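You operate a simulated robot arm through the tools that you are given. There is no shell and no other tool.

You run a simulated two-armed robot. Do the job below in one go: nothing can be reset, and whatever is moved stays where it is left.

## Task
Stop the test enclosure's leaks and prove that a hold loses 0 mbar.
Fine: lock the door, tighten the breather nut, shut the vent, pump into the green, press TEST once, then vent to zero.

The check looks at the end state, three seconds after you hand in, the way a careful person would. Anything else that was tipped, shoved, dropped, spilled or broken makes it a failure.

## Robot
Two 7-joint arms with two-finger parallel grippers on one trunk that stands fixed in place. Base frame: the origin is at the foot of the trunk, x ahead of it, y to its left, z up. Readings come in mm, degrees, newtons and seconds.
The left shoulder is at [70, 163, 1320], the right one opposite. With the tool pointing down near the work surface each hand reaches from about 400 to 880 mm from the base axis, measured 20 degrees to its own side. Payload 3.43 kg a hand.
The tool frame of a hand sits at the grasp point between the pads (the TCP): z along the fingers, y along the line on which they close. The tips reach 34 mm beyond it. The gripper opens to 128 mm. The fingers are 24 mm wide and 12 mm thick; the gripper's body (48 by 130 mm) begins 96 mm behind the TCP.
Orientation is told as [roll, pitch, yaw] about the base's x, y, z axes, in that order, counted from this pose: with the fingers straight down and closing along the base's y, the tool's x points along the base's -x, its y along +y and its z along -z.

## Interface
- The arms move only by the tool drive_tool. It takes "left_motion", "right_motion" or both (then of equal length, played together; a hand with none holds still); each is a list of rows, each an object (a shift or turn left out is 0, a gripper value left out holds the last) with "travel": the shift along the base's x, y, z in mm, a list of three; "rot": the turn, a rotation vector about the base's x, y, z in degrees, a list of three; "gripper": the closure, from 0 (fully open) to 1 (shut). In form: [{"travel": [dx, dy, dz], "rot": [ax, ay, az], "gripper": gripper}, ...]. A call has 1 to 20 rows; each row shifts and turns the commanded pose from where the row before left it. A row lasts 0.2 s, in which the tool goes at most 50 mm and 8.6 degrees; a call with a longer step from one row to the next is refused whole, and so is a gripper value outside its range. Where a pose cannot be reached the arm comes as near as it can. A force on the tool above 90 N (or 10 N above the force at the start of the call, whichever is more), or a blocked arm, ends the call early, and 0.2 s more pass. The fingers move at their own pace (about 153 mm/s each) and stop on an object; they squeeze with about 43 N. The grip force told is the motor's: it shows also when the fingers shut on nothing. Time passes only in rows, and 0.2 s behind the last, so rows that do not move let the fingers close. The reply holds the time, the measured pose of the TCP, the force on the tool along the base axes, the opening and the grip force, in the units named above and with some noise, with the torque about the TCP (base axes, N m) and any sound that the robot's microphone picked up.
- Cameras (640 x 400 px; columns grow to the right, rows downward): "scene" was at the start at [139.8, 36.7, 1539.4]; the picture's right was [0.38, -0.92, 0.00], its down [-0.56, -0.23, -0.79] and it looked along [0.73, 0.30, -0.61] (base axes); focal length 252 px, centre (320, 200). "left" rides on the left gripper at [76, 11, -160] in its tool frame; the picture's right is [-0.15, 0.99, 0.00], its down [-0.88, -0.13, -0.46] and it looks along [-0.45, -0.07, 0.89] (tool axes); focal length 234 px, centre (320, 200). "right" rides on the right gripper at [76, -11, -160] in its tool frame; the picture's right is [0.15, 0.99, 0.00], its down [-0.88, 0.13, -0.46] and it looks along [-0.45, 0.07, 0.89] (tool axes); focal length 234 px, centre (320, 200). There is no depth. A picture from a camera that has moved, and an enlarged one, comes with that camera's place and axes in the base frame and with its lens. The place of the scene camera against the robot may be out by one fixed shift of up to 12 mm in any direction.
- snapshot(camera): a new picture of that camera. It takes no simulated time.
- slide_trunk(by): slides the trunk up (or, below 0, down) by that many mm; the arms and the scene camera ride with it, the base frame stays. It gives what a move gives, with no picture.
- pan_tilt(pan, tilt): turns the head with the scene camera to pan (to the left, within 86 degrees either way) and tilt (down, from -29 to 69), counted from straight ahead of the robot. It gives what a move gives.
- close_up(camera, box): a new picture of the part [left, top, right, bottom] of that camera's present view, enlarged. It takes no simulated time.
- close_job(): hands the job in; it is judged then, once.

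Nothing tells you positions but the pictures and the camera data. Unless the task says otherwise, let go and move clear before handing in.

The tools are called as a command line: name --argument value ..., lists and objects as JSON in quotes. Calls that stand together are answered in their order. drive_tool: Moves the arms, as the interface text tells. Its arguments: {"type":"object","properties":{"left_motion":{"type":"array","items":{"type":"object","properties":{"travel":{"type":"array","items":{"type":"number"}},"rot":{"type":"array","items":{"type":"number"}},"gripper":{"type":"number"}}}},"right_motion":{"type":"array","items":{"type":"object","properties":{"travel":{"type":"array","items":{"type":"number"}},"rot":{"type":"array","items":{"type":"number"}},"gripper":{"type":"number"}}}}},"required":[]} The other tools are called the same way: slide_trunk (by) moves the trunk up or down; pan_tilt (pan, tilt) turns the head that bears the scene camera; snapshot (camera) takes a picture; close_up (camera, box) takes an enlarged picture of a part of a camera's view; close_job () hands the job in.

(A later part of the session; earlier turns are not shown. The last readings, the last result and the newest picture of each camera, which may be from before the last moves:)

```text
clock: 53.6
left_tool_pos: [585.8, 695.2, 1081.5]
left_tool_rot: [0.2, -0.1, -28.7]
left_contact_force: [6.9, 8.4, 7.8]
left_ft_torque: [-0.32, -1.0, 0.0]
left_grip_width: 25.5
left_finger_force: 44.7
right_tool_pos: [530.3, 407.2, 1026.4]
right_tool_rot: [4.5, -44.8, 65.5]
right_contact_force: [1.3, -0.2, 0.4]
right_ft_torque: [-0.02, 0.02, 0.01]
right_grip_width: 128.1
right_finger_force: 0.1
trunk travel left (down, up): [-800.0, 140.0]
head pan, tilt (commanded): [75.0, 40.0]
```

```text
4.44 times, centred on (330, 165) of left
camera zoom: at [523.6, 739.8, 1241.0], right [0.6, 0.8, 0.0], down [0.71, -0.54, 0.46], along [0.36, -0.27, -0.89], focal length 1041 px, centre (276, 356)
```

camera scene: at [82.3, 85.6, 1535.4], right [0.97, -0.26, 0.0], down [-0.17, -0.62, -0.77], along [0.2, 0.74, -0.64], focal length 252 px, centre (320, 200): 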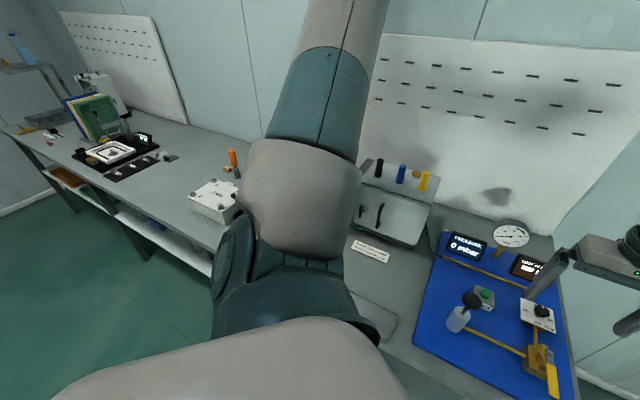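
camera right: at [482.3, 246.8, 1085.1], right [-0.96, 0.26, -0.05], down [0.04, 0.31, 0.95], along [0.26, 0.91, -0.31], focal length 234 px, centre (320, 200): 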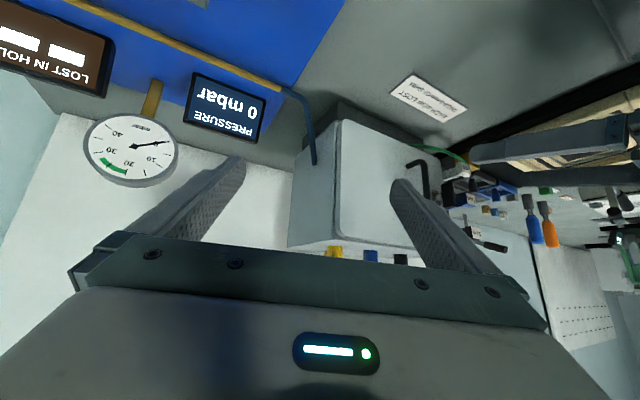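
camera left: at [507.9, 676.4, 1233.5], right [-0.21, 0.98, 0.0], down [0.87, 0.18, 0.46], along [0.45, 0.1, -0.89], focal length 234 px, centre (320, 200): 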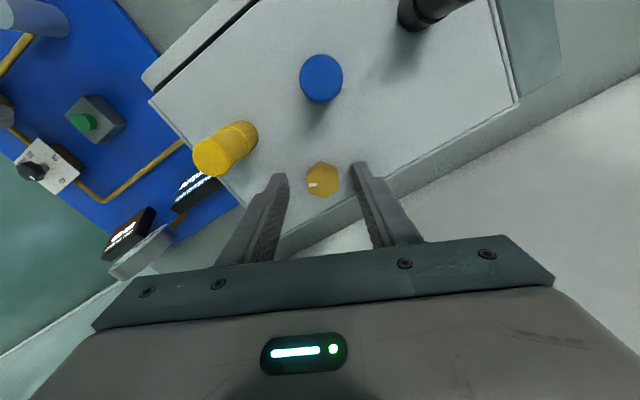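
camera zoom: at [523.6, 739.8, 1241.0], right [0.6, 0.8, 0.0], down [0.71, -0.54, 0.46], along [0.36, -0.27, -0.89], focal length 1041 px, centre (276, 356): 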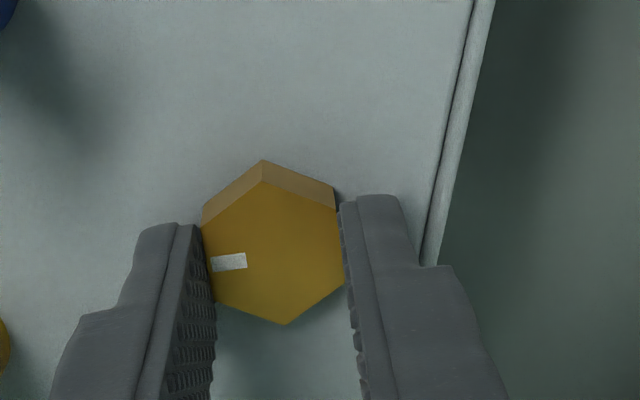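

Turned about 49° in all, still free. Continuing clockwise, checking that the arm keeps reach.

drive_tool --left_motion '[{"rot": [0, 0, -7]}, {"rot": [0, 0, -7]}, {"rot": [0, 0, -7]}, {"rot": [0, 0, -7]}, {}]'

close_up --camera "left" --box '[260, 120, 400, 210]'

```text
clock: 54.8
left_tool_pos: [585.0, 695.4, 1081.9]
left_tool_rot: [0.0, -0.1, -56.6]
left_contact_force: [1.9, -3.8, 3.7]
left_ft_torque: [0.05, 0.07, -0.01]
left_grip_width: 25.8
left_finger_force: 44.8
right_tool_pos: [528.5, 406.1, 1027.5]
right_tool_rot: [4.4, -44.9, 65.7]
right_contact_force: [-0.2, 0.2, -0.5]
right_ft_torque: [0.0, 0.0, 0.03]
right_grip_width: 128.0
right_finger_force: 0.0
trunk travel left (down, up): [-800.0, 140.0]
head pan, tilt (commanded): [75.0, 40.0]
```

```text
4.44 times, centred on (330, 165) of left
camera zoom: at [551.8, 762.2, 1241.0], right [0.91, 0.42, 0.0], down [0.37, -0.81, 0.46], along [0.19, -0.41, -0.89], focal length 1041 px, centre (276, 356)
```

zoom: 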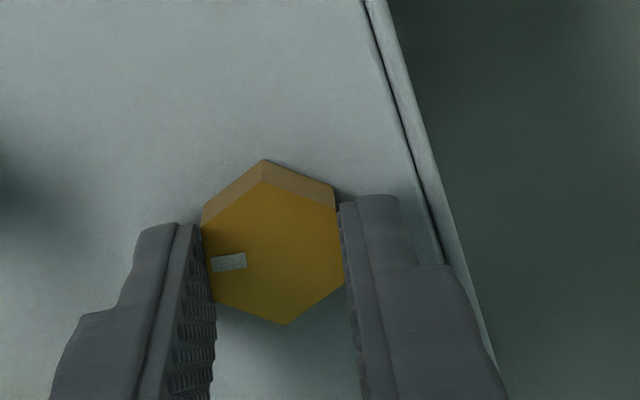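

About 77° so far, no stop yet. Continuing clockwise another 42° or until torque rises.

drive_tool --left_motion '[{"rot": [0, 0, -7]}, {"rot": [0, 0, -7]}, {"rot": [0, 0, -7]}, {"rot": [0, 0, -7]}, {}]'

close_up --camera "left" --box '[260, 120, 400, 210]'

```text
clock: 56.0
left_tool_pos: [584.4, 693.9, 1081.1]
left_tool_rot: [0.0, 0.0, -84.8]
left_contact_force: [-8.0, -16.9, -8.5]
left_ft_torque: [0.5, 0.39, -0.01]
left_grip_width: 25.8
left_finger_force: 45.1
right_tool_pos: [528.6, 405.7, 1026.9]
right_tool_rot: [4.5, -44.9, 65.5]
right_contact_force: [-0.2, 0.0, 0.2]
right_ft_torque: [0.01, 0.01, -0.02]
right_grip_width: 127.9
right_finger_force: 0.0
trunk travel left (down, up): [-800.0, 140.0]
head pan, tilt (commanded): [75.0, 40.0]
```

```text
4.44 times, centred on (330, 165) of left
camera zoom: at [587.1, 768.8, 1240.9], right [1.0, -0.05, 0.0], down [-0.05, -0.89, 0.46], along [-0.03, -0.46, -0.89], focal length 1041 px, centre (276, 356)
```

zoom: 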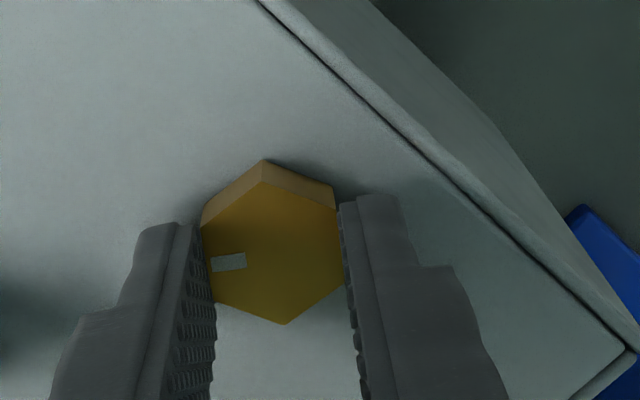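

About 105° turned. I'll go 14° more, then open, unwind 120° above the nut, and regrip on the next flats.

drive_tool --left_motion '[{"rot": [0, 0, -7]}, {"rot": [0, 0, -7]}, {}]'

```text
clock: 56.8
left_tool_pos: [582.1, 694.1, 1081.2]
left_tool_rot: [-0.1, -0.1, -98.5]
left_contact_force: [-15.7, -22.8, -15.3]
left_ft_torque: [-0.26, 0.17, 0.02]
left_grip_width: 25.9
left_finger_force: 45.3
right_tool_pos: [528.1, 405.4, 1027.6]
right_tool_rot: [4.5, -45.0, 65.6]
right_contact_force: [-0.1, 0.0, -0.3]
right_ft_torque: [0.01, -0.01, 0.0]
right_grip_width: 128.0
right_finger_force: 0.0
trunk travel left (down, up): [-800.0, 140.0]
head pan, tilt (commanded): [75.0, 40.0]
```

Side load is building because the nut sits slightly off the rotation axis, so it's time to regrip. I'll open, rise 25 mm, unwind to yaw 21° and look.

drive_tool --left_motion '[{"gripper": 0.55}, {}, {"travel": [0, 0, 12]}, {"travel": [0, 0, 13]}, {"rot": [0, 0, 8]}, {"rot": [0, 0, 8]}, {"rot": [0, 0, 8]}, {"rot": [0, 0, 8]}, {"rot": [0, 0, 8]}, {"rot": [0, 0, 8]}, {"rot": [0, 0, 8]}, {"rot": [0, 0, 8]}, {"rot": [0, 0, 8]}, {"rot": [0, 0, 8]}, {"rot": [0, 0, 8]}, {"rot": [0, 0, 8]}, {"rot": [0, 0, 8]}, {"rot": [0, 0, 8]}, {"rot": [0, 0, 7]}]'

close_up --camera "left" --box '[260, 110, 400, 200]'

```text
clock: 60.8
left_tool_pos: [584.3, 696.7, 1105.2]
left_tool_rot: [0.1, 0.2, 20.5]
left_contact_force: [1.0, -0.2, 0.2]
left_ft_torque: [-0.02, 0.0, 0.03]
left_grip_width: 57.5
left_finger_force: 0.1
right_tool_pos: [529.5, 407.2, 1027.1]
right_tool_rot: [4.5, -44.8, 65.7]
right_contact_force: [-0.6, -0.5, 0.5]
right_ft_torque: [0.0, -0.02, -0.01]
right_grip_width: 128.0
right_finger_force: 0.0
trunk travel left (down, up): [-800.0, 140.0]
head pan, tilt (commanded): [75.0, 40.0]
```

```text
4.44 times, centred on (330, 155) of left
camera zoom: at [509.3, 678.5, 1265.9], right [-0.21, 0.98, 0.0], down [0.87, 0.19, 0.45], along [0.44, 0.1, -0.89], focal length 1041 px, centre (276, 400)
```

zoom: 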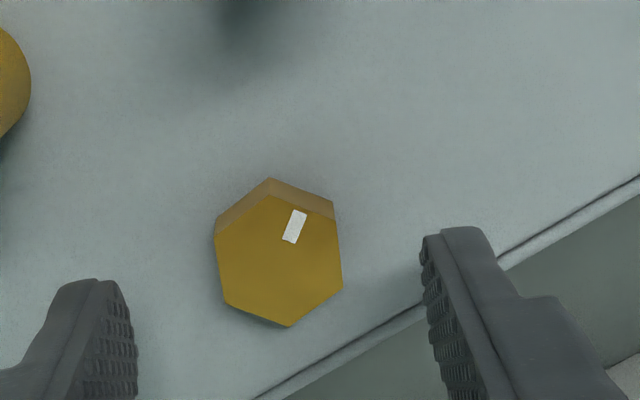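

The white mark has moved about 120° clockwise. The nut is centred, so I'll drop back down, grip, and turn again.

drive_tool --left_motion '[{"travel": [-0.5, -0.5, -12]}, {"travel": [0, 0, -12]}, {"gripper": 1.0}, {}, {}, {"rot": [0, 0, -7]}, {"rot": [0, 0, -7]}, {"rot": [0, 0, -7]}, {"rot": [0, 0, -7]}, {}]'

close_up --camera "left" --box '[260, 120, 400, 210]'

```text
clock: 63.0
left_tool_pos: [584.0, 696.3, 1083.0]
left_tool_rot: [0.1, 0.0, -7.7]
left_contact_force: [0.5, 9.4, 5.1]
left_ft_torque: [0.27, 0.31, -0.03]
left_grip_width: 25.8
left_finger_force: 45.5
right_tool_pos: [529.3, 407.2, 1027.4]
right_tool_rot: [4.4, -44.8, 65.7]
right_contact_force: [0.1, 0.1, -1.1]
right_ft_torque: [0.05, 0.03, -0.01]
right_grip_width: 128.1
right_finger_force: 0.0
trunk travel left (down, up): [-800.0, 140.0]
head pan, tilt (commanded): [75.0, 40.0]
```

```text
4.44 times, centred on (330, 165) of left
camera zoom: at [509.8, 716.0, 1242.2], right [0.28, 0.96, 0.0], down [0.85, -0.25, 0.46], along [0.44, -0.13, -0.89], focal length 1041 px, centre (276, 356)
```

zoom: 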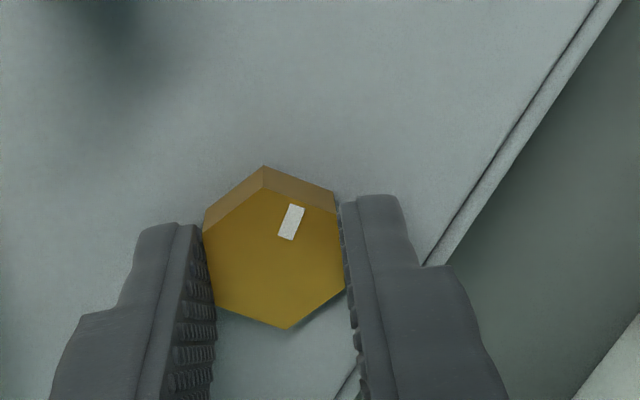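

Still turning freely. Continuing the rest of this stroke.

drive_tool --left_motion '[{"rot": [0, 0, -7.5]}, {"rot": [0, 0, -7.5]}, {"rot": [0, 0, -7.5]}, {"rot": [0, 0, -7.5]}, {"rot": [0, 0, -7.5]}, {"rot": [0, 0, -7.5]}, {}]'

close_up --camera "left" --box '[260, 120, 400, 210]'

```text
clock: 64.6
left_tool_pos: [585.1, 693.4, 1082.6]
left_tool_rot: [0.1, 0.0, -52.7]
left_contact_force: [2.6, -0.4, 1.1]
left_ft_torque: [-0.27, -0.37, 0.04]
left_grip_width: 29.0
left_finger_force: 45.3
right_tool_pos: [530.7, 407.9, 1026.6]
right_tool_rot: [4.5, -44.8, 65.6]
right_contact_force: [-0.2, -0.5, 0.4]
right_ft_torque: [-0.04, -0.04, 0.02]
right_grip_width: 128.0
right_finger_force: 0.1
trunk travel left (down, up): [-800.0, 140.0]
head pan, tilt (commanded): [75.0, 40.0]
```

```text
4.44 times, centred on (330, 165) of left
camera zoom: at [546.8, 760.2, 1241.2], right [0.88, 0.48, 0.0], down [0.43, -0.78, 0.46], along [0.22, -0.4, -0.89], focal length 1041 px, centre (276, 356)
```

zoom: 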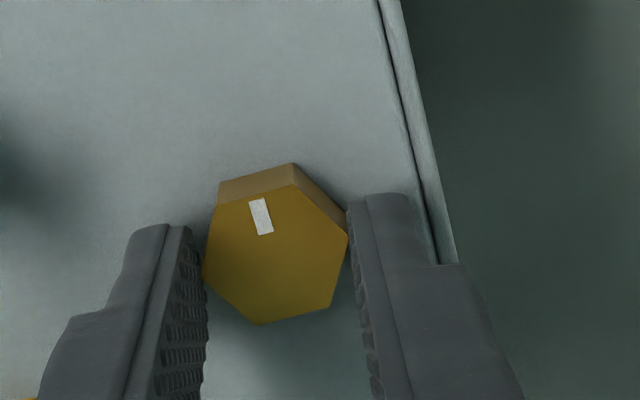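

The grip opened to 29 mm and the nut stayed put while the hand turned, so the nut has come up against its seat (about 155° total). I'll regrip squarely on the flats at yaw −15° and give one more firm twist to confirm.

drive_tool --left_motion '[{"gripper": 0.55}, {}, {"rot": [0, 0, 7.5]}, {"rot": [0, 0, 7.5]}, {"rot": [0, 0, 7.5]}, {"rot": [0, 0, 7.5]}, {"rot": [0, 0, 7.5]}, {}]'

close_up --camera "left" --box '[260, 120, 400, 210]'

```text
clock: 66.4
left_tool_pos: [584.7, 696.1, 1082.5]
left_tool_rot: [0.0, 0.1, -15.0]
left_contact_force: [-0.7, 0.4, -0.1]
left_ft_torque: [-0.02, 0.02, -0.03]
left_grip_width: 57.8
left_finger_force: 0.1
right_tool_pos: [528.4, 406.8, 1027.6]
right_tool_rot: [4.5, -44.8, 65.6]
right_contact_force: [0.4, -0.1, -0.7]
right_ft_torque: [0.0, -0.01, -0.02]
right_grip_width: 128.0
right_finger_force: 0.1
trunk travel left (down, up): [-800.0, 140.0]
head pan, tilt (commanded): [75.0, 40.0]
```

```text
4.44 times, centred on (330, 165) of left
camera zoom: at [513.4, 724.3, 1241.5], right [0.4, 0.92, 0.0], down [0.82, -0.35, 0.46], along [0.42, -0.18, -0.89], focal length 1041 px, centre (276, 356)
```

zoom: 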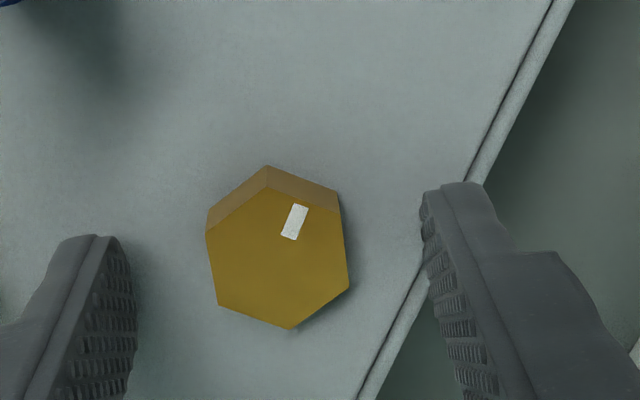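

Flats line up at yaw −15°. Gripping squarely and twisting 20° clockwise as a tightness check.

drive_tool --left_motion '[{"gripper": 1.0}, {}, {}, {"rot": [0, 0, -5]}, {"rot": [0, 0, -5]}, {}]'

close_up --camera "left" --box '[260, 120, 400, 210]'

```text
clock: 67.8
left_tool_pos: [585.2, 697.4, 1081.2]
left_tool_rot: [0.0, -0.1, -25.1]
left_contact_force: [-0.2, 4.7, 1.4]
left_ft_torque: [-0.2, -0.23, 0.88]
left_grip_width: 27.9
left_finger_force: 44.5
right_tool_pos: [528.3, 407.9, 1026.6]
right_tool_rot: [4.5, -44.8, 65.7]
right_contact_force: [0.2, 0.1, -0.3]
right_ft_torque: [-0.03, -0.04, 0.0]
right_grip_width: 128.0
right_finger_force: 0.1
trunk travel left (down, up): [-800.0, 140.0]
head pan, tilt (commanded): [75.0, 40.0]
```

```text
4.44 times, centred on (330, 165) of left
camera zoom: at [519.2, 737.0, 1241.3], right [0.55, 0.83, 0.0], down [0.74, -0.49, 0.46], along [0.38, -0.25, -0.89], focal length 1041 px, centre (276, 356)
```

zoom: 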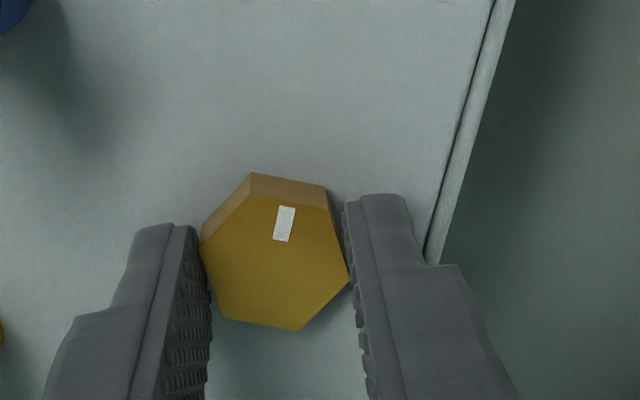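

The torque rose to 0.9 Nm and the nut held: it is tight. I'll release and lift clear of the glands, then move to the vent with the right hand.

drive_tool --left_motion '[{"gripper": 0.55}, {}, {"travel": [0, 0, 30]}, {"travel": [0, 0, 30]}, {"travel": [0, 0, 25]}]'

pan_tilt --pan 35 --tilt 45

snapshot --camera "scene"

```text
clock: 69.0
left_tool_pos: [584.3, 697.5, 1166.9]
left_tool_rot: [0.2, 0.1, -25.1]
left_contact_force: [-0.5, 1.1, 0.2]
left_ft_torque: [0.0, 0.01, 0.0]
left_grip_width: 57.4
left_finger_force: 0.2
right_tool_pos: [528.3, 407.4, 1026.6]
right_tool_rot: [4.6, -44.8, 65.6]
right_contact_force: [0.7, 0.1, 0.9]
right_ft_torque: [-0.01, 0.03, -0.01]
right_grip_width: 127.9
right_finger_force: 0.1
trunk travel left (down, up): [-800.0, 140.0]
head pan, tilt (commanded): [75.0, 40.0]
```

```text
clock: 70.0
left_tool_pos: [584.4, 695.7, 1167.1]
left_tool_rot: [0.1, -0.1, -25.1]
left_contact_force: [0.7, -0.1, 0.0]
left_ft_torque: [-0.02, 0.01, 0.03]
left_grip_width: 57.7
left_finger_force: 0.0
right_tool_pos: [528.9, 406.8, 1026.0]
right_tool_rot: [4.6, -44.7, 65.6]
right_contact_force: [0.1, 0.8, 0.0]
right_ft_torque: [-0.03, -0.02, -0.01]
right_grip_width: 128.1
right_finger_force: 0.0
trunk travel left (down, up): [-800.0, 140.0]
head pan, tilt (commanded): [35.0, 45.0]
```

```text
taken
camera scene: at [126.3, 50.3, 1528.2], right [0.57, -0.82, 0.0], down [-0.58, -0.41, -0.71], along [0.58, 0.41, -0.71], focal length 252 px, centre (320, 200)
```

scene: 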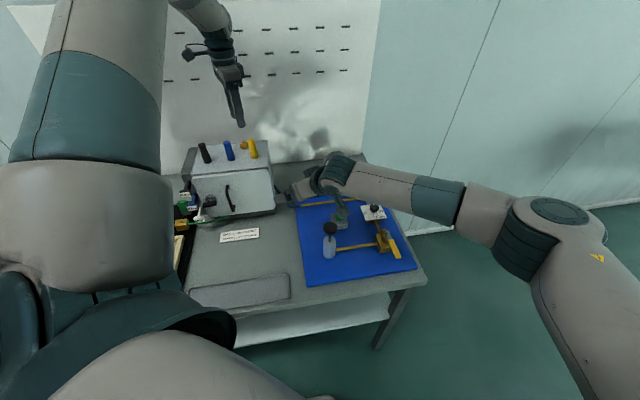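

Now the vent: I'll bring the right hand back to pointing straight down over the panel near the yellow lever (bench 350, 510).

drive_tool --right_motion '[{"travel": [8, -24, 10], "rot": [-7.13, 2.32, 0]}, {"travel": [8, -24, 10], "rot": [-7.13, 2.32, 0]}, {"travel": [8, -24, 6.7], "rot": [-7.13, 2.32, 0]}, {"travel": [8, -24, 6.7], "rot": [-7.13, 2.32, 0]}, {"travel": [8, -24, 6.7], "rot": [-7.13, 2.32, 0]}, {"travel": [8, -24, 6.7], "rot": [-7.13, 2.32, 0]}, {"travel": [8, -30, 6.7], "rot": [0, 0, -6.75]}, {"travel": [8, -30, 6.7], "rot": [0, 0, -6.75]}, {"travel": [8, -30, 6.7], "rot": [0, 0, -6.75]}, {"travel": [7, -30, 0]}, {"travel": [0, -28, 0]}]'

snapshot --camera "right"

```text
clock: 72.4
left_tool_pos: [585.1, 693.9, 1167.4]
left_tool_rot: [0.1, 0.1, -25.1]
left_contact_force: [-0.5, 0.1, -0.3]
left_ft_torque: [0.01, -0.01, 0.01]
left_grip_width: 57.8
left_finger_force: 0.1
right_tool_pos: [610.0, 115.6, 1096.8]
right_tool_rot: [0.0, 0.0, 47.2]
right_contact_force: [-0.9, -0.1, 0.6]
right_ft_torque: [0.04, 0.0, 0.01]
right_grip_width: 127.9
right_finger_force: 0.2
trunk travel left (down, up): [-800.0, 140.0]
head pan, tilt (commanded): [35.0, 45.0]
```

```text
taken
camera right: at [566.5, 51.1, 1255.1], right [-0.83, 0.56, 0.0], down [0.5, 0.73, 0.46], along [0.26, 0.38, -0.89], focal length 234 px, centre (320, 200)
```

right: 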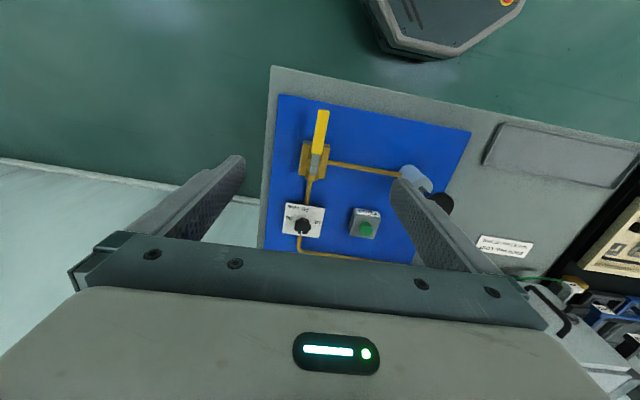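

The hand is above the valve. I'll zoom on the valve body and lever to judge its axis and likely stops.

close_up --camera "right" --box '[280, 95, 370, 190]'

close_up --camera "scene" --box '[360, 215, 420, 270]'

```text
4.21 times, centred on (325, 142) of right
camera zoom: at [566.5, 51.1, 1255.1], right [-0.83, 0.56, 0.0], down [0.5, 0.73, 0.46], along [0.26, 0.38, -0.89], focal length 986 px, centre (299, 442)
```

zoom: 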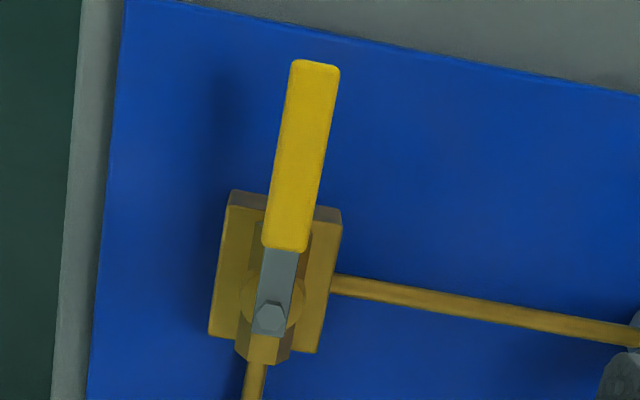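

```text
7.27 times, centred on (390, 242) of scene
camera zoom: at [126.3, 48.2, 1528.3], right [0.57, -0.82, 0.0], down [-0.58, -0.4, -0.71], along [0.58, 0.41, -0.71], focal length 1832 px, centre (-189, -109)
```

zoom: 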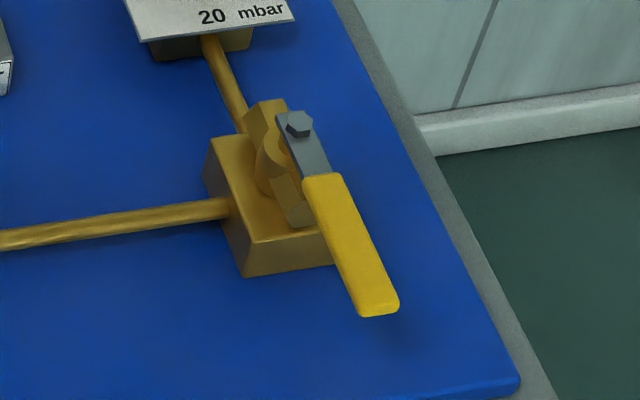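

The valve's flow axis runs front–back and the lever lies along it, so it is open now; shut is a quarter turn. I'll grip the lever about 57 mm from its pivot.

drive_tool --right_motion '[{"travel": [0, 0, -40], "rot": [0, 0, -2], "gripper": 0.55}, {"travel": [0, 0, -45]}, {"travel": [0, 0, -45]}, {"travel": [0, 0, -45]}, {"travel": [0, 0, -30]}, {"travel": [0, 0, -22]}, {}]'

snapshot --camera "right"

```text
clock: 74.0
left_tool_pos: [585.2, 696.6, 1166.2]
left_tool_rot: [0.1, 0.0, -25.2]
left_contact_force: [-0.8, -0.7, 0.4]
left_ft_torque: [-0.01, 0.02, 0.0]
left_grip_width: 57.8
left_finger_force: 0.2
right_tool_pos: [607.3, 113.9, 866.5]
right_tool_rot: [0.0, 0.0, 45.1]
right_contact_force: [0.5, -0.4, -0.2]
right_ft_torque: [0.01, 0.02, 0.0]
right_grip_width: 57.5
right_finger_force: 0.1
trunk travel left (down, up): [-800.0, 140.0]
head pan, tilt (commanded): [35.0, 45.0]
```

```text
taken
camera right: at [561.5, 51.7, 1026.2], right [-0.81, 0.59, 0.0], down [0.53, 0.72, 0.46], along [0.27, 0.37, -0.89], focal length 234 px, centre (320, 200)
```

right: 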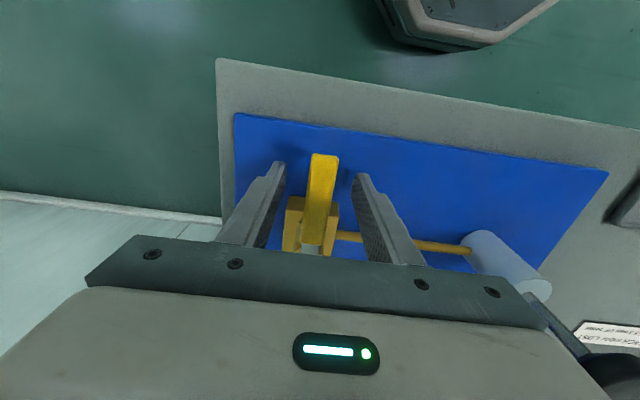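

The lever is centred between the fingers. Closing on it and starting the clockwise swing (toward the pump side), in a small first step.

drive_tool --right_motion '[{"gripper": 1.0}, {}, {}, {"travel": [-4.94, 5.63, 0], "rot": [0, 0, -7.5]}, {"travel": [-4.16, 6.23, 0], "rot": [0, 0, -7.5]}, {}]'

close_up --camera "right" --box '[200, 100, 420, 250]'

```text
clock: 75.4
left_tool_pos: [585.4, 694.7, 1165.9]
left_tool_rot: [0.0, 0.1, -25.1]
left_contact_force: [0.2, 0.6, -0.2]
left_ft_torque: [0.03, 0.0, 0.0]
left_grip_width: 57.8
left_finger_force: 0.0
right_tool_pos: [597.7, 126.1, 867.6]
right_tool_rot: [0.1, -0.1, 30.2]
right_contact_force: [4.0, -3.3, 1.4]
right_ft_torque: [-0.06, 0.18, -0.32]
right_grip_width: 17.6
right_finger_force: 45.3
trunk travel left (down, up): [-800.0, 140.0]
head pan, tilt (commanded): [35.0, 45.0]
```

```text
2.67 times, centred on (310, 175) of right
camera zoom: at [538.7, 77.0, 1026.4], right [-0.62, 0.78, 0.0], down [0.7, 0.55, 0.46], along [0.36, 0.28, -0.89], focal length 624 px, centre (347, 267)
```

zoom: 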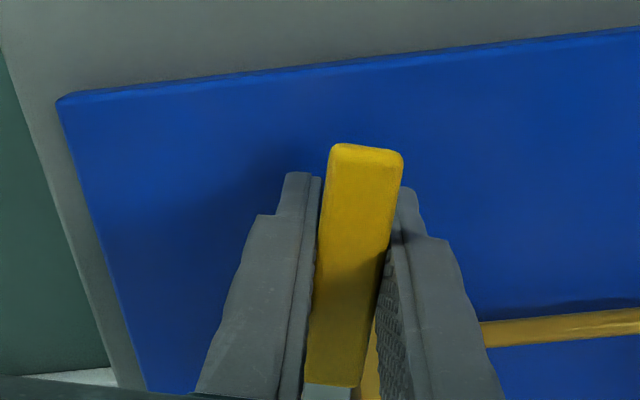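

It moves easily with small forces. Continuing the swing to the full quarter turn.

drive_tool --right_motion '[{"travel": [-3.32, 6.72, 0], "rot": [0, 0, -7.5]}, {"travel": [-2.4, 7.1, 0], "rot": [0, 0, -7.5]}, {"travel": [-1.47, 7.34, 0], "rot": [0, 0, -7.5]}, {"travel": [-0.49, 7.48, 0], "rot": [0, 0, -7.5]}, {"travel": [0.49, 7.48, 0], "rot": [0, 0, -7.5]}, {}]'

snapshot --camera "right"

```text
clock: 76.8
left_tool_pos: [584.9, 696.7, 1166.8]
left_tool_rot: [0.0, 0.0, -25.1]
left_contact_force: [-0.2, -1.1, 0.8]
left_ft_torque: [0.01, -0.02, 0.04]
left_grip_width: 57.7
left_finger_force: 0.0
right_tool_pos: [590.6, 163.5, 866.9]
right_tool_rot: [0.0, 0.1, -7.3]
right_contact_force: [-2.0, 4.2, -4.9]
right_ft_torque: [-0.02, 0.14, 0.25]
right_grip_width: 17.6
right_finger_force: 44.5
trunk travel left (down, up): [-800.0, 140.0]
head pan, tilt (commanded): [35.0, 45.0]
```

```text
taken
camera right: at [514.4, 160.9, 1026.4], right [-0.02, 1.0, 0.0], down [0.89, 0.02, 0.46], along [0.45, 0.01, -0.89], focal length 234 px, centre (320, 200)
```

right: 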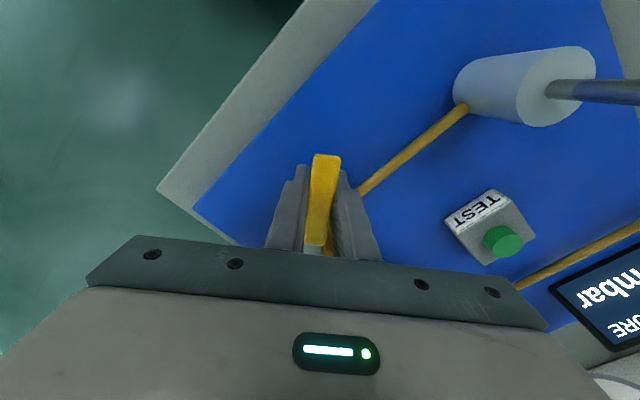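

Past halfway, still free. Finishing the quarter turn.

drive_tool --right_motion '[{"travel": [1.47, 7.34, 0], "rot": [0, 0, -7.5]}, {"travel": [2.4, 7.1, 0], "rot": [0, 0, -7.5]}, {"travel": [3.32, 6.72, 0], "rot": [0, 0, -7.5]}, {"travel": [4.16, 6.23, 0], "rot": [0, 0, -7.5]}, {"travel": [4.94, 5.63, 0], "rot": [0, 0, -7.5]}, {}]'

snapshot --camera "right"

```text
clock: 78.2
left_tool_pos: [583.5, 698.9, 1164.7]
left_tool_rot: [-0.1, -0.1, -25.1]
left_contact_force: [0.9, -1.1, -0.9]
left_ft_torque: [0.02, 0.02, -0.02]
left_grip_width: 57.7
left_finger_force: 0.0
right_tool_pos: [608.1, 197.9, 867.0]
right_tool_rot: [-0.1, 0.0, -44.7]
right_contact_force: [-2.2, 18.5, -4.6]
right_ft_torque: [-0.11, 0.0, 0.71]
right_grip_width: 17.6
right_finger_force: 44.7
trunk travel left (down, up): [-800.0, 140.0]
head pan, tilt (commanded): [35.0, 45.0]
```

```text
taken
camera right: at [546.2, 242.5, 1026.5], right [0.59, 0.81, 0.0], down [0.72, -0.53, 0.46], along [0.37, -0.27, -0.89], focal length 234 px, centre (320, 200)
```

right: 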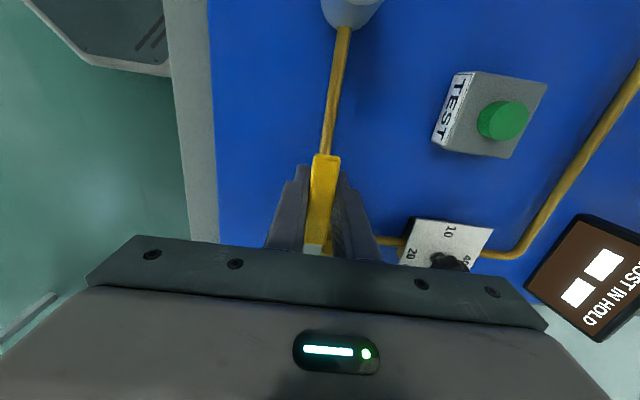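

The lever is a quarter turn round and torque has risen at its stop: vent shut. I'll release, lift, and move over the pump knob with fingers closed.

drive_tool --right_motion '[{"gripper": 0.55}, {}, {"travel": [0, 0, 40]}, {"travel": [0, 0, 45]}, {"travel": [0, 0, 45]}, {"travel": [0, 0, 40]}, {"travel": [0, 0, 30], "gripper": 1.0}, {}]'

snapshot --camera "right"

snapshot --camera "scene"

```text
clock: 80.0
left_tool_pos: [583.3, 696.8, 1166.8]
left_tool_rot: [0.0, 0.1, -25.1]
left_contact_force: [0.3, -0.4, -0.9]
left_ft_torque: [0.06, 0.0, 0.02]
left_grip_width: 57.3
left_finger_force: 0.0
right_tool_pos: [609.5, 193.4, 1067.0]
right_tool_rot: [-0.2, 0.0, -44.8]
right_contact_force: [0.9, -0.4, -0.1]
right_ft_torque: [-0.04, 0.0, 0.02]
right_grip_width: 0.1
right_finger_force: 32.7
trunk travel left (down, up): [-800.0, 140.0]
head pan, tilt (commanded): [35.0, 45.0]
```

```text
taken
camera right: at [547.1, 238.7, 1226.1], right [0.59, 0.81, 0.0], down [0.72, -0.53, 0.46], along [0.37, -0.27, -0.89], focal length 234 px, centre (320, 200)
```

right: 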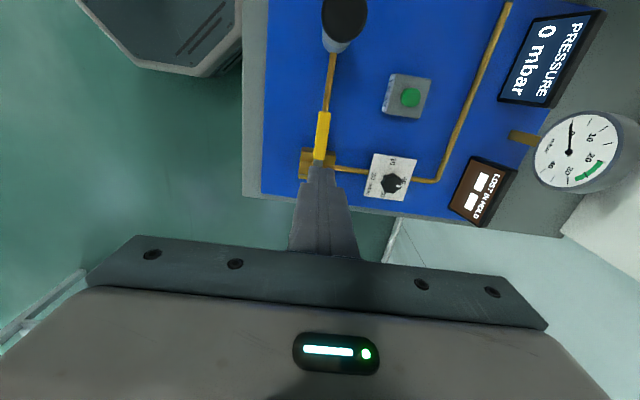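

```text
taken
camera scene: at [126.7, 50.5, 1528.1], right [0.57, -0.82, 0.0], down [-0.58, -0.41, -0.71], along [0.58, 0.41, -0.71], focal length 252 px, centre (320, 200)
```

scene: 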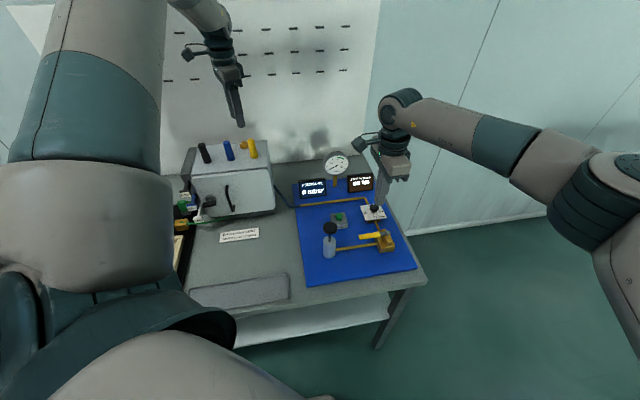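

Vent lever is across the pipe now, PRESSURE shows 0 mbar. I'll pin down the pump knob's position with closer views.

close_up --camera "right" --box '[290, 0, 450, 130]'

close_up --camera "scene" --box '[290, 190, 400, 265]'

```text
3.08 times, centred on (370, 65) of right
camera zoom: at [547.1, 238.7, 1226.1], right [0.59, 0.81, 0.0], down [0.72, -0.53, 0.46], along [0.37, -0.27, -0.89], focal length 720 px, centre (166, 615)
```

zoom: 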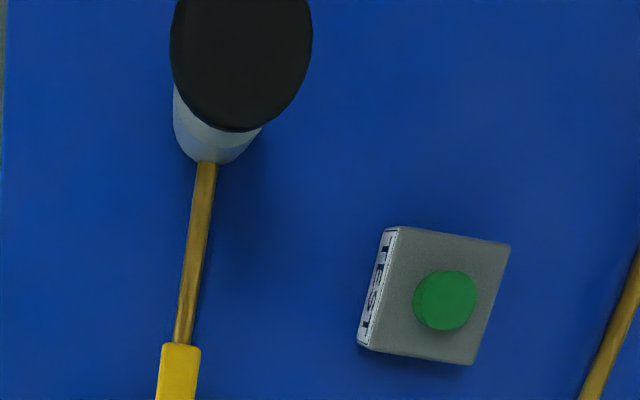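

```text
5.33 times, centred on (345, 228) of scene
camera zoom: at [126.7, 50.5, 1528.1], right [0.57, -0.82, 0.0], down [-0.58, -0.41, -0.71], along [0.58, 0.41, -0.71], focal length 1343 px, centre (187, 53)
```

zoom: 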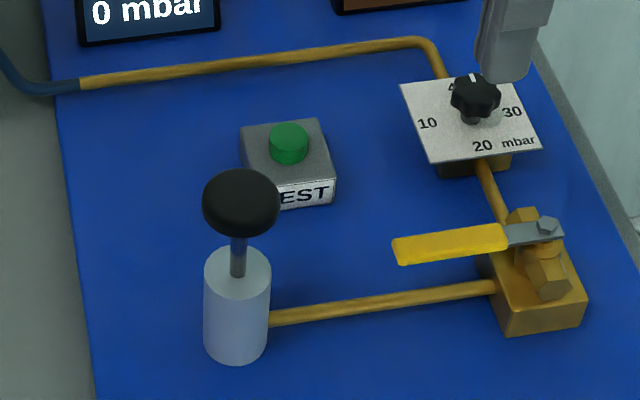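

TEST is at about (641, 331, 866) and the pump knob top at about (518, 288, 953). I'll check whether the left camera can watch the pressure display while the right hand pumps.

snapshot --camera "left"

drive_tool --right_motion '[{"travel": [-30.7, 31.7, 0], "rot": [0, 0, 8]}, {"travel": [-30.7, 31.7, 0], "rot": [0, 0, 8]}, {"travel": [-30.7, 31.7, 0], "rot": [0, 0, 8]}, {"travel": [0, 0, 0], "rot": [0, 0, 8]}, {"travel": [0, 0, 0], "rot": [0, 0, 8]}, {"travel": [0, 0, 0], "rot": [0, 0, 5]}]'

snapshot --camera "right"

snapshot --camera "scene"

```text
taken
camera left: at [519.7, 737.4, 1325.9], right [0.55, 0.83, 0.0], down [0.74, -0.49, 0.46], along [0.38, -0.25, -0.89], focal length 234 px, centre (320, 200)
```

left: 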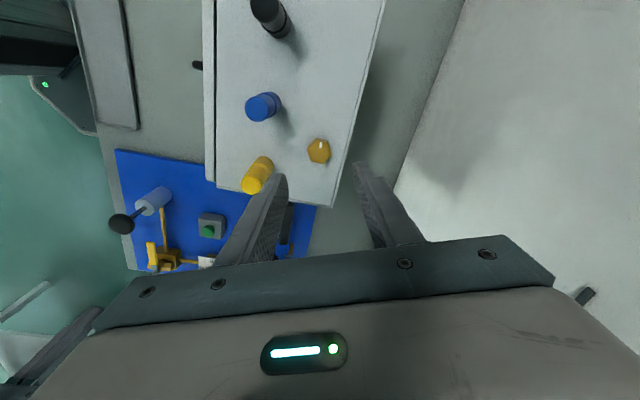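

```text
clock: 81.4
left_tool_pos: [583.7, 697.9, 1167.1]
left_tool_rot: [0.0, 0.0, -25.2]
left_contact_force: [-1.2, 0.2, 0.1]
left_ft_torque: [0.05, 0.02, 0.0]
left_grip_width: 57.5
left_finger_force: 0.0
right_tool_pos: [518.0, 289.5, 1067.8]
right_tool_rot: [0.0, 0.0, 0.4]
right_contact_force: [0.7, -0.1, -0.7]
right_ft_torque: [0.02, 0.03, -0.01]
right_grip_width: 0.0
right_finger_force: 33.2
trunk travel left (down, up): [-800.0, 140.0]
head pan, tilt (commanded): [35.0, 45.0]
```

```text
taken
camera right: at [441.5, 278.2, 1226.1], right [-0.15, 0.99, 0.0], down [0.88, 0.14, 0.46], along [0.45, 0.07, -0.89], focal length 234 px, centre (320, 200)
```

right: 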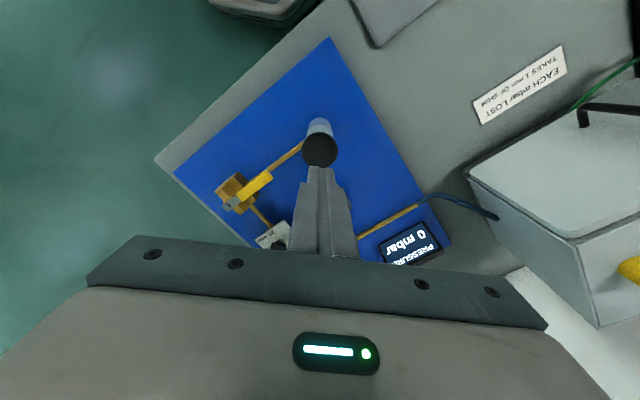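

```text
taken
camera scene: at [126.1, 50.7, 1528.2], right [0.57, -0.82, 0.0], down [-0.58, -0.41, -0.71], along [0.58, 0.41, -0.71], focal length 252 px, centre (320, 200)
```

scene: 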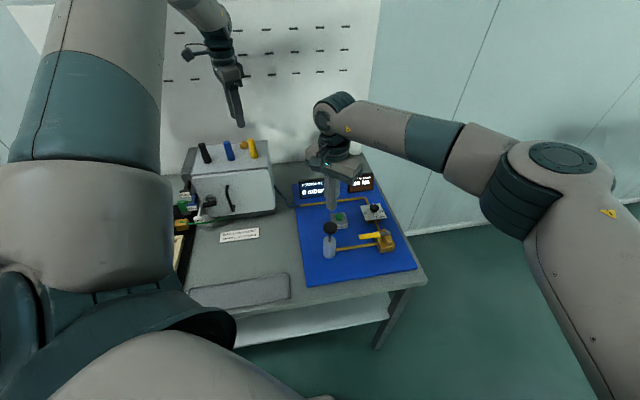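

The gripper is exactly above the pump knob and the right camera can see the PRESSURE display. I'll come down to touch the knob and do one slow stroke to learn its travel.

drive_tool --right_motion '[{"travel": [0, 0, -40]}, {"travel": [0, 0, -30]}, {"travel": [0, 0, -8]}, {"travel": [0, 0, -8]}, {"travel": [0, 0, -8]}, {}]'

close_up --camera "right" --box '[220, 80, 480, 280]'

```text
clock: 82.8
left_tool_pos: [584.3, 696.3, 1165.4]
left_tool_rot: [0.0, 0.0, -25.1]
left_contact_force: [0.0, 0.1, -0.6]
left_ft_torque: [0.0, 0.01, 0.02]
left_grip_width: 57.7
left_finger_force: 0.1
right_tool_pos: [516.3, 288.7, 972.5]
right_tool_rot: [0.0, 0.0, 0.1]
right_contact_force: [1.2, -1.3, 3.4]
right_ft_torque: [-0.03, -0.02, 0.0]
right_grip_width: 0.0
right_finger_force: 33.6
trunk travel left (down, up): [-800.0, 140.0]
head pan, tilt (commanded): [35.0, 45.0]
```

```text
2.00 times, centred on (350, 180) of right
camera zoom: at [440.4, 276.9, 1131.9], right [-0.15, 0.99, 0.0], down [0.88, 0.13, 0.46], along [0.45, 0.07, -0.89], focal length 468 px, centre (260, 240)
```

zoom: 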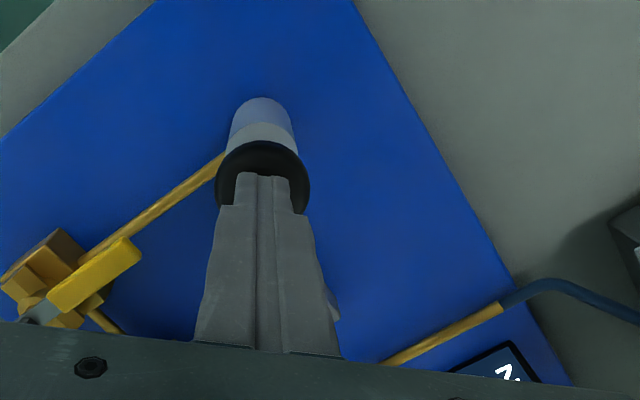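

Light spring contact already (3 N), and the display changed. Let me read the pressure on the scene camera.

close_up --camera "scene" --box '[280, 140, 400, 215]'

close_up --camera "right" --box '[400, 220, 560, 300]'

```text
5.33 times, centred on (340, 178) of scene
camera zoom: at [126.0, 50.0, 1528.2], right [0.57, -0.82, 0.0], down [-0.58, -0.41, -0.71], along [0.58, 0.41, -0.71], focal length 1343 px, centre (213, 320)
```

zoom: 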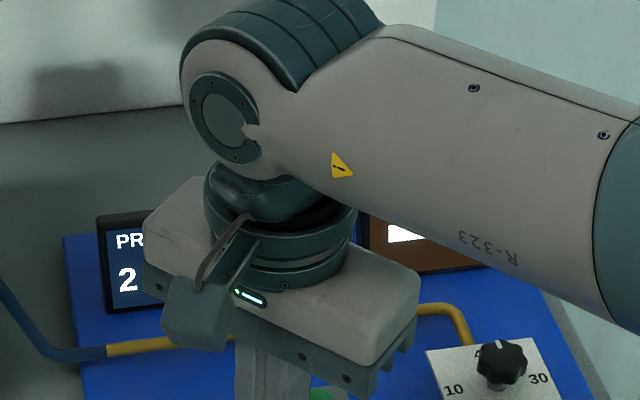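

```text
4.00 times, centred on (480, 260) of right
camera zoom: at [440.4, 276.9, 1131.9], right [-0.15, 0.99, 0.0], down [0.88, 0.13, 0.46], along [0.45, 0.07, -0.89], focal length 937 px, centre (-320, -40)
```

zoom: 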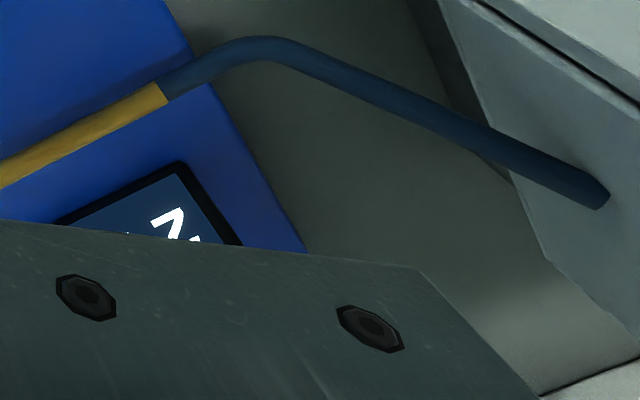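

Part of a stroke has already made about 2 mbar. I'll press on down to find the bottom of the stroke, then let it return.

drive_tool --right_motion '[{"travel": [0, 0, -6]}, {"travel": [0, 0, -6]}, {}]'

close_up --camera "scene" --box '[280, 160, 340, 205]'

```text
clock: 83.6
left_tool_pos: [583.6, 696.1, 1166.6]
left_tool_rot: [0.1, 0.0, -25.0]
left_contact_force: [0.0, 0.1, -0.2]
left_ft_torque: [0.0, 0.01, -0.04]
left_grip_width: 57.8
left_finger_force: 0.0
right_tool_pos: [516.9, 288.8, 961.2]
right_tool_rot: [0.1, 0.0, 0.2]
right_contact_force: [-1.2, -1.2, 3.9]
right_ft_torque: [-0.07, 0.03, -0.03]
right_grip_width: 0.4
right_finger_force: 33.2
trunk travel left (down, up): [-800.0, 140.0]
head pan, tilt (commanded): [35.0, 45.0]
```

```text
8.89 times, centred on (310, 182) of scene
camera zoom: at [125.8, 49.8, 1528.2], right [0.57, -0.82, 0.0], down [-0.58, -0.41, -0.71], along [0.58, 0.41, -0.71], focal length 2239 px, centre (409, 356)
```

zoom: 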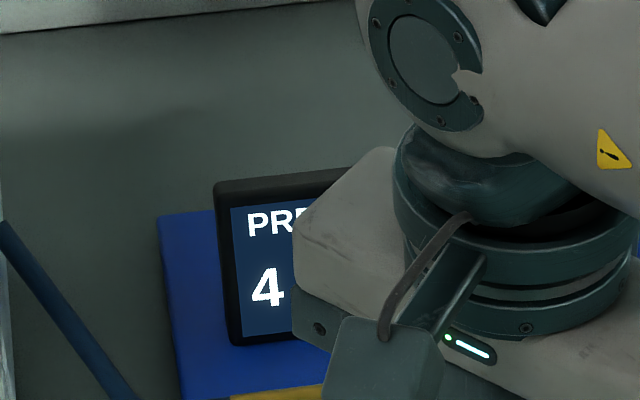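

Now 4 mbar. I'll pause 1 second at this depth to see whether it leaks down.

drive_tool --right_motion '[{}, {}, {}, {}, {}, {}, {}, {}, {}, {}]'

close_up --camera "scene" --box '[280, 160, 340, 205]'

```text
clock: 85.8
left_tool_pos: [583.9, 695.8, 1167.1]
left_tool_rot: [0.0, 0.0, -25.1]
left_contact_force: [0.1, -0.5, -0.2]
left_ft_torque: [0.01, 0.03, -0.01]
left_grip_width: 57.4
left_finger_force: 0.1
right_tool_pos: [516.6, 289.9, 960.5]
right_tool_rot: [0.1, 0.1, 0.1]
right_contact_force: [-1.5, 0.0, 4.4]
right_ft_torque: [-0.02, 0.04, -0.01]
right_grip_width: 0.2
right_finger_force: 33.2
trunk travel left (down, up): [-800.0, 140.0]
head pan, tilt (commanded): [35.0, 45.0]
```

```text
8.89 times, centred on (310, 182) of scene
camera zoom: at [125.8, 49.9, 1528.2], right [0.57, -0.82, 0.0], down [-0.58, -0.41, -0.71], along [0.58, 0.41, -0.71], focal length 2239 px, centre (409, 356)
```

zoom: 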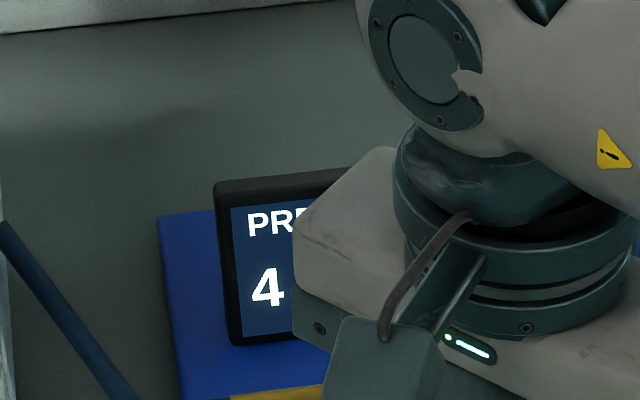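

It holds at 4. Continuing the stroke downward.

drive_tool --right_motion '[{"travel": [0, 0, -6]}, {"travel": [0, 0, -6]}, {"travel": [0, 0, -4]}, {}]'

close_up --camera "scene" --box '[280, 160, 340, 205]'

close_up --camera "right" --box '[220, 80, 480, 280]'

```text
clock: 86.8
left_tool_pos: [581.3, 695.9, 1169.5]
left_tool_rot: [0.2, -0.1, -25.1]
left_contact_force: [-0.3, 0.5, 0.6]
left_ft_torque: [0.02, 0.0, 0.01]
left_grip_width: 57.7
left_finger_force: 0.1
right_tool_pos: [516.7, 288.7, 950.6]
right_tool_rot: [0.3, -0.3, 0.4]
right_contact_force: [2.8, 13.2, 45.4]
right_ft_torque: [0.39, -0.04, 0.24]
right_grip_width: 0.0
right_finger_force: 32.6
right hand out of reach, approached as far as the arm can: row 2
trunk travel left (down, up): [-800.0, 140.0]
head pan, tilt (commanded): [35.0, 45.0]
```

```text
8.89 times, centred on (310, 182) of scene
camera zoom: at [122.0, 49.6, 1529.1], right [0.57, -0.82, 0.0], down [-0.58, -0.41, -0.71], along [0.58, 0.41, -0.71], focal length 2239 px, centre (409, 356)
```

zoom: 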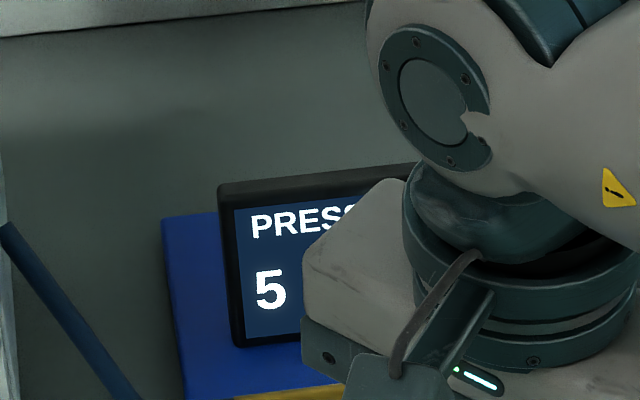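

```text
2.00 times, centred on (350, 180) of right
camera zoom: at [439.8, 275.2, 1108.3], right [-0.15, 0.99, 0.0], down [0.88, 0.13, 0.46], along [0.46, 0.07, -0.89], focal length 468 px, centre (260, 240)
```

zoom: 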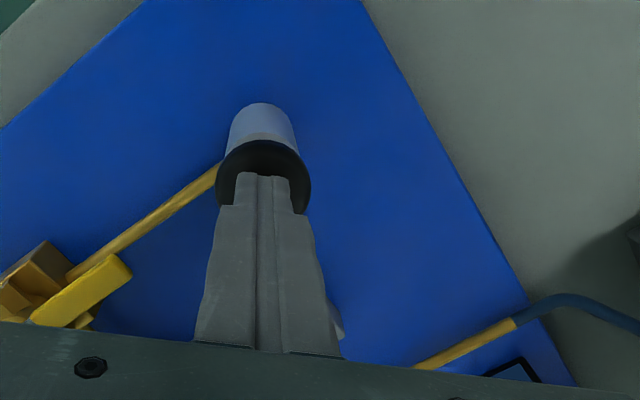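

Bottom of the stroke reached at z≈951: 5 mbar per full stroke. I'll raise the hand so the knob returns, and check that the pressure holds.

drive_tool --right_motion '[{"travel": [0, 0, 22]}, {"travel": [0, 0, 23]}, {}, {}]'

close_up --camera "scene" --box '[280, 140, 400, 265]'

close_up --camera "right" --box '[220, 80, 480, 280]'

```text
clock: 87.8
left_tool_pos: [585.0, 696.8, 1166.1]
left_tool_rot: [0.2, 0.1, -25.1]
left_contact_force: [-0.7, -0.1, -0.8]
left_ft_torque: [0.0, -0.03, 0.02]
left_grip_width: 57.8
left_finger_force: 0.0
right_tool_pos: [517.7, 286.7, 989.0]
right_tool_rot: [0.0, -0.1, 0.2]
right_contact_force: [-1.2, -0.7, -0.1]
right_ft_torque: [0.01, 0.04, 0.01]
right_grip_width: 0.0
right_finger_force: 32.9
trunk travel left (down, up): [-800.0, 140.0]
head pan, tilt (commanded): [35.0, 45.0]
```

```text
3.20 times, centred on (340, 202) of scene
camera zoom: at [126.5, 49.9, 1528.1], right [0.57, -0.82, 0.0], down [-0.58, -0.41, -0.71], along [0.58, 0.41, -0.71], focal length 806 px, centre (256, 192)
```

zoom: 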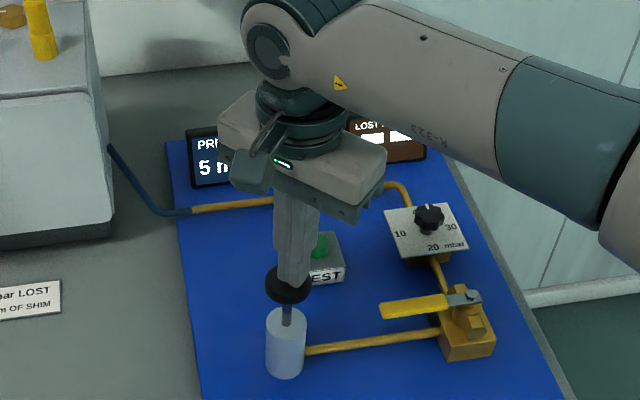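

```text
2.00 times, centred on (350, 180) of right
camera zoom: at [442.9, 274.1, 1147.1], right [-0.15, 0.99, 0.0], down [0.88, 0.13, 0.46], along [0.45, 0.07, -0.89], focal length 468 px, centre (260, 240)
```

zoom: 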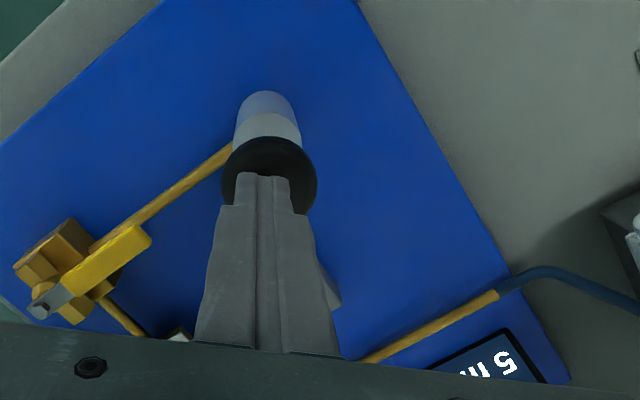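

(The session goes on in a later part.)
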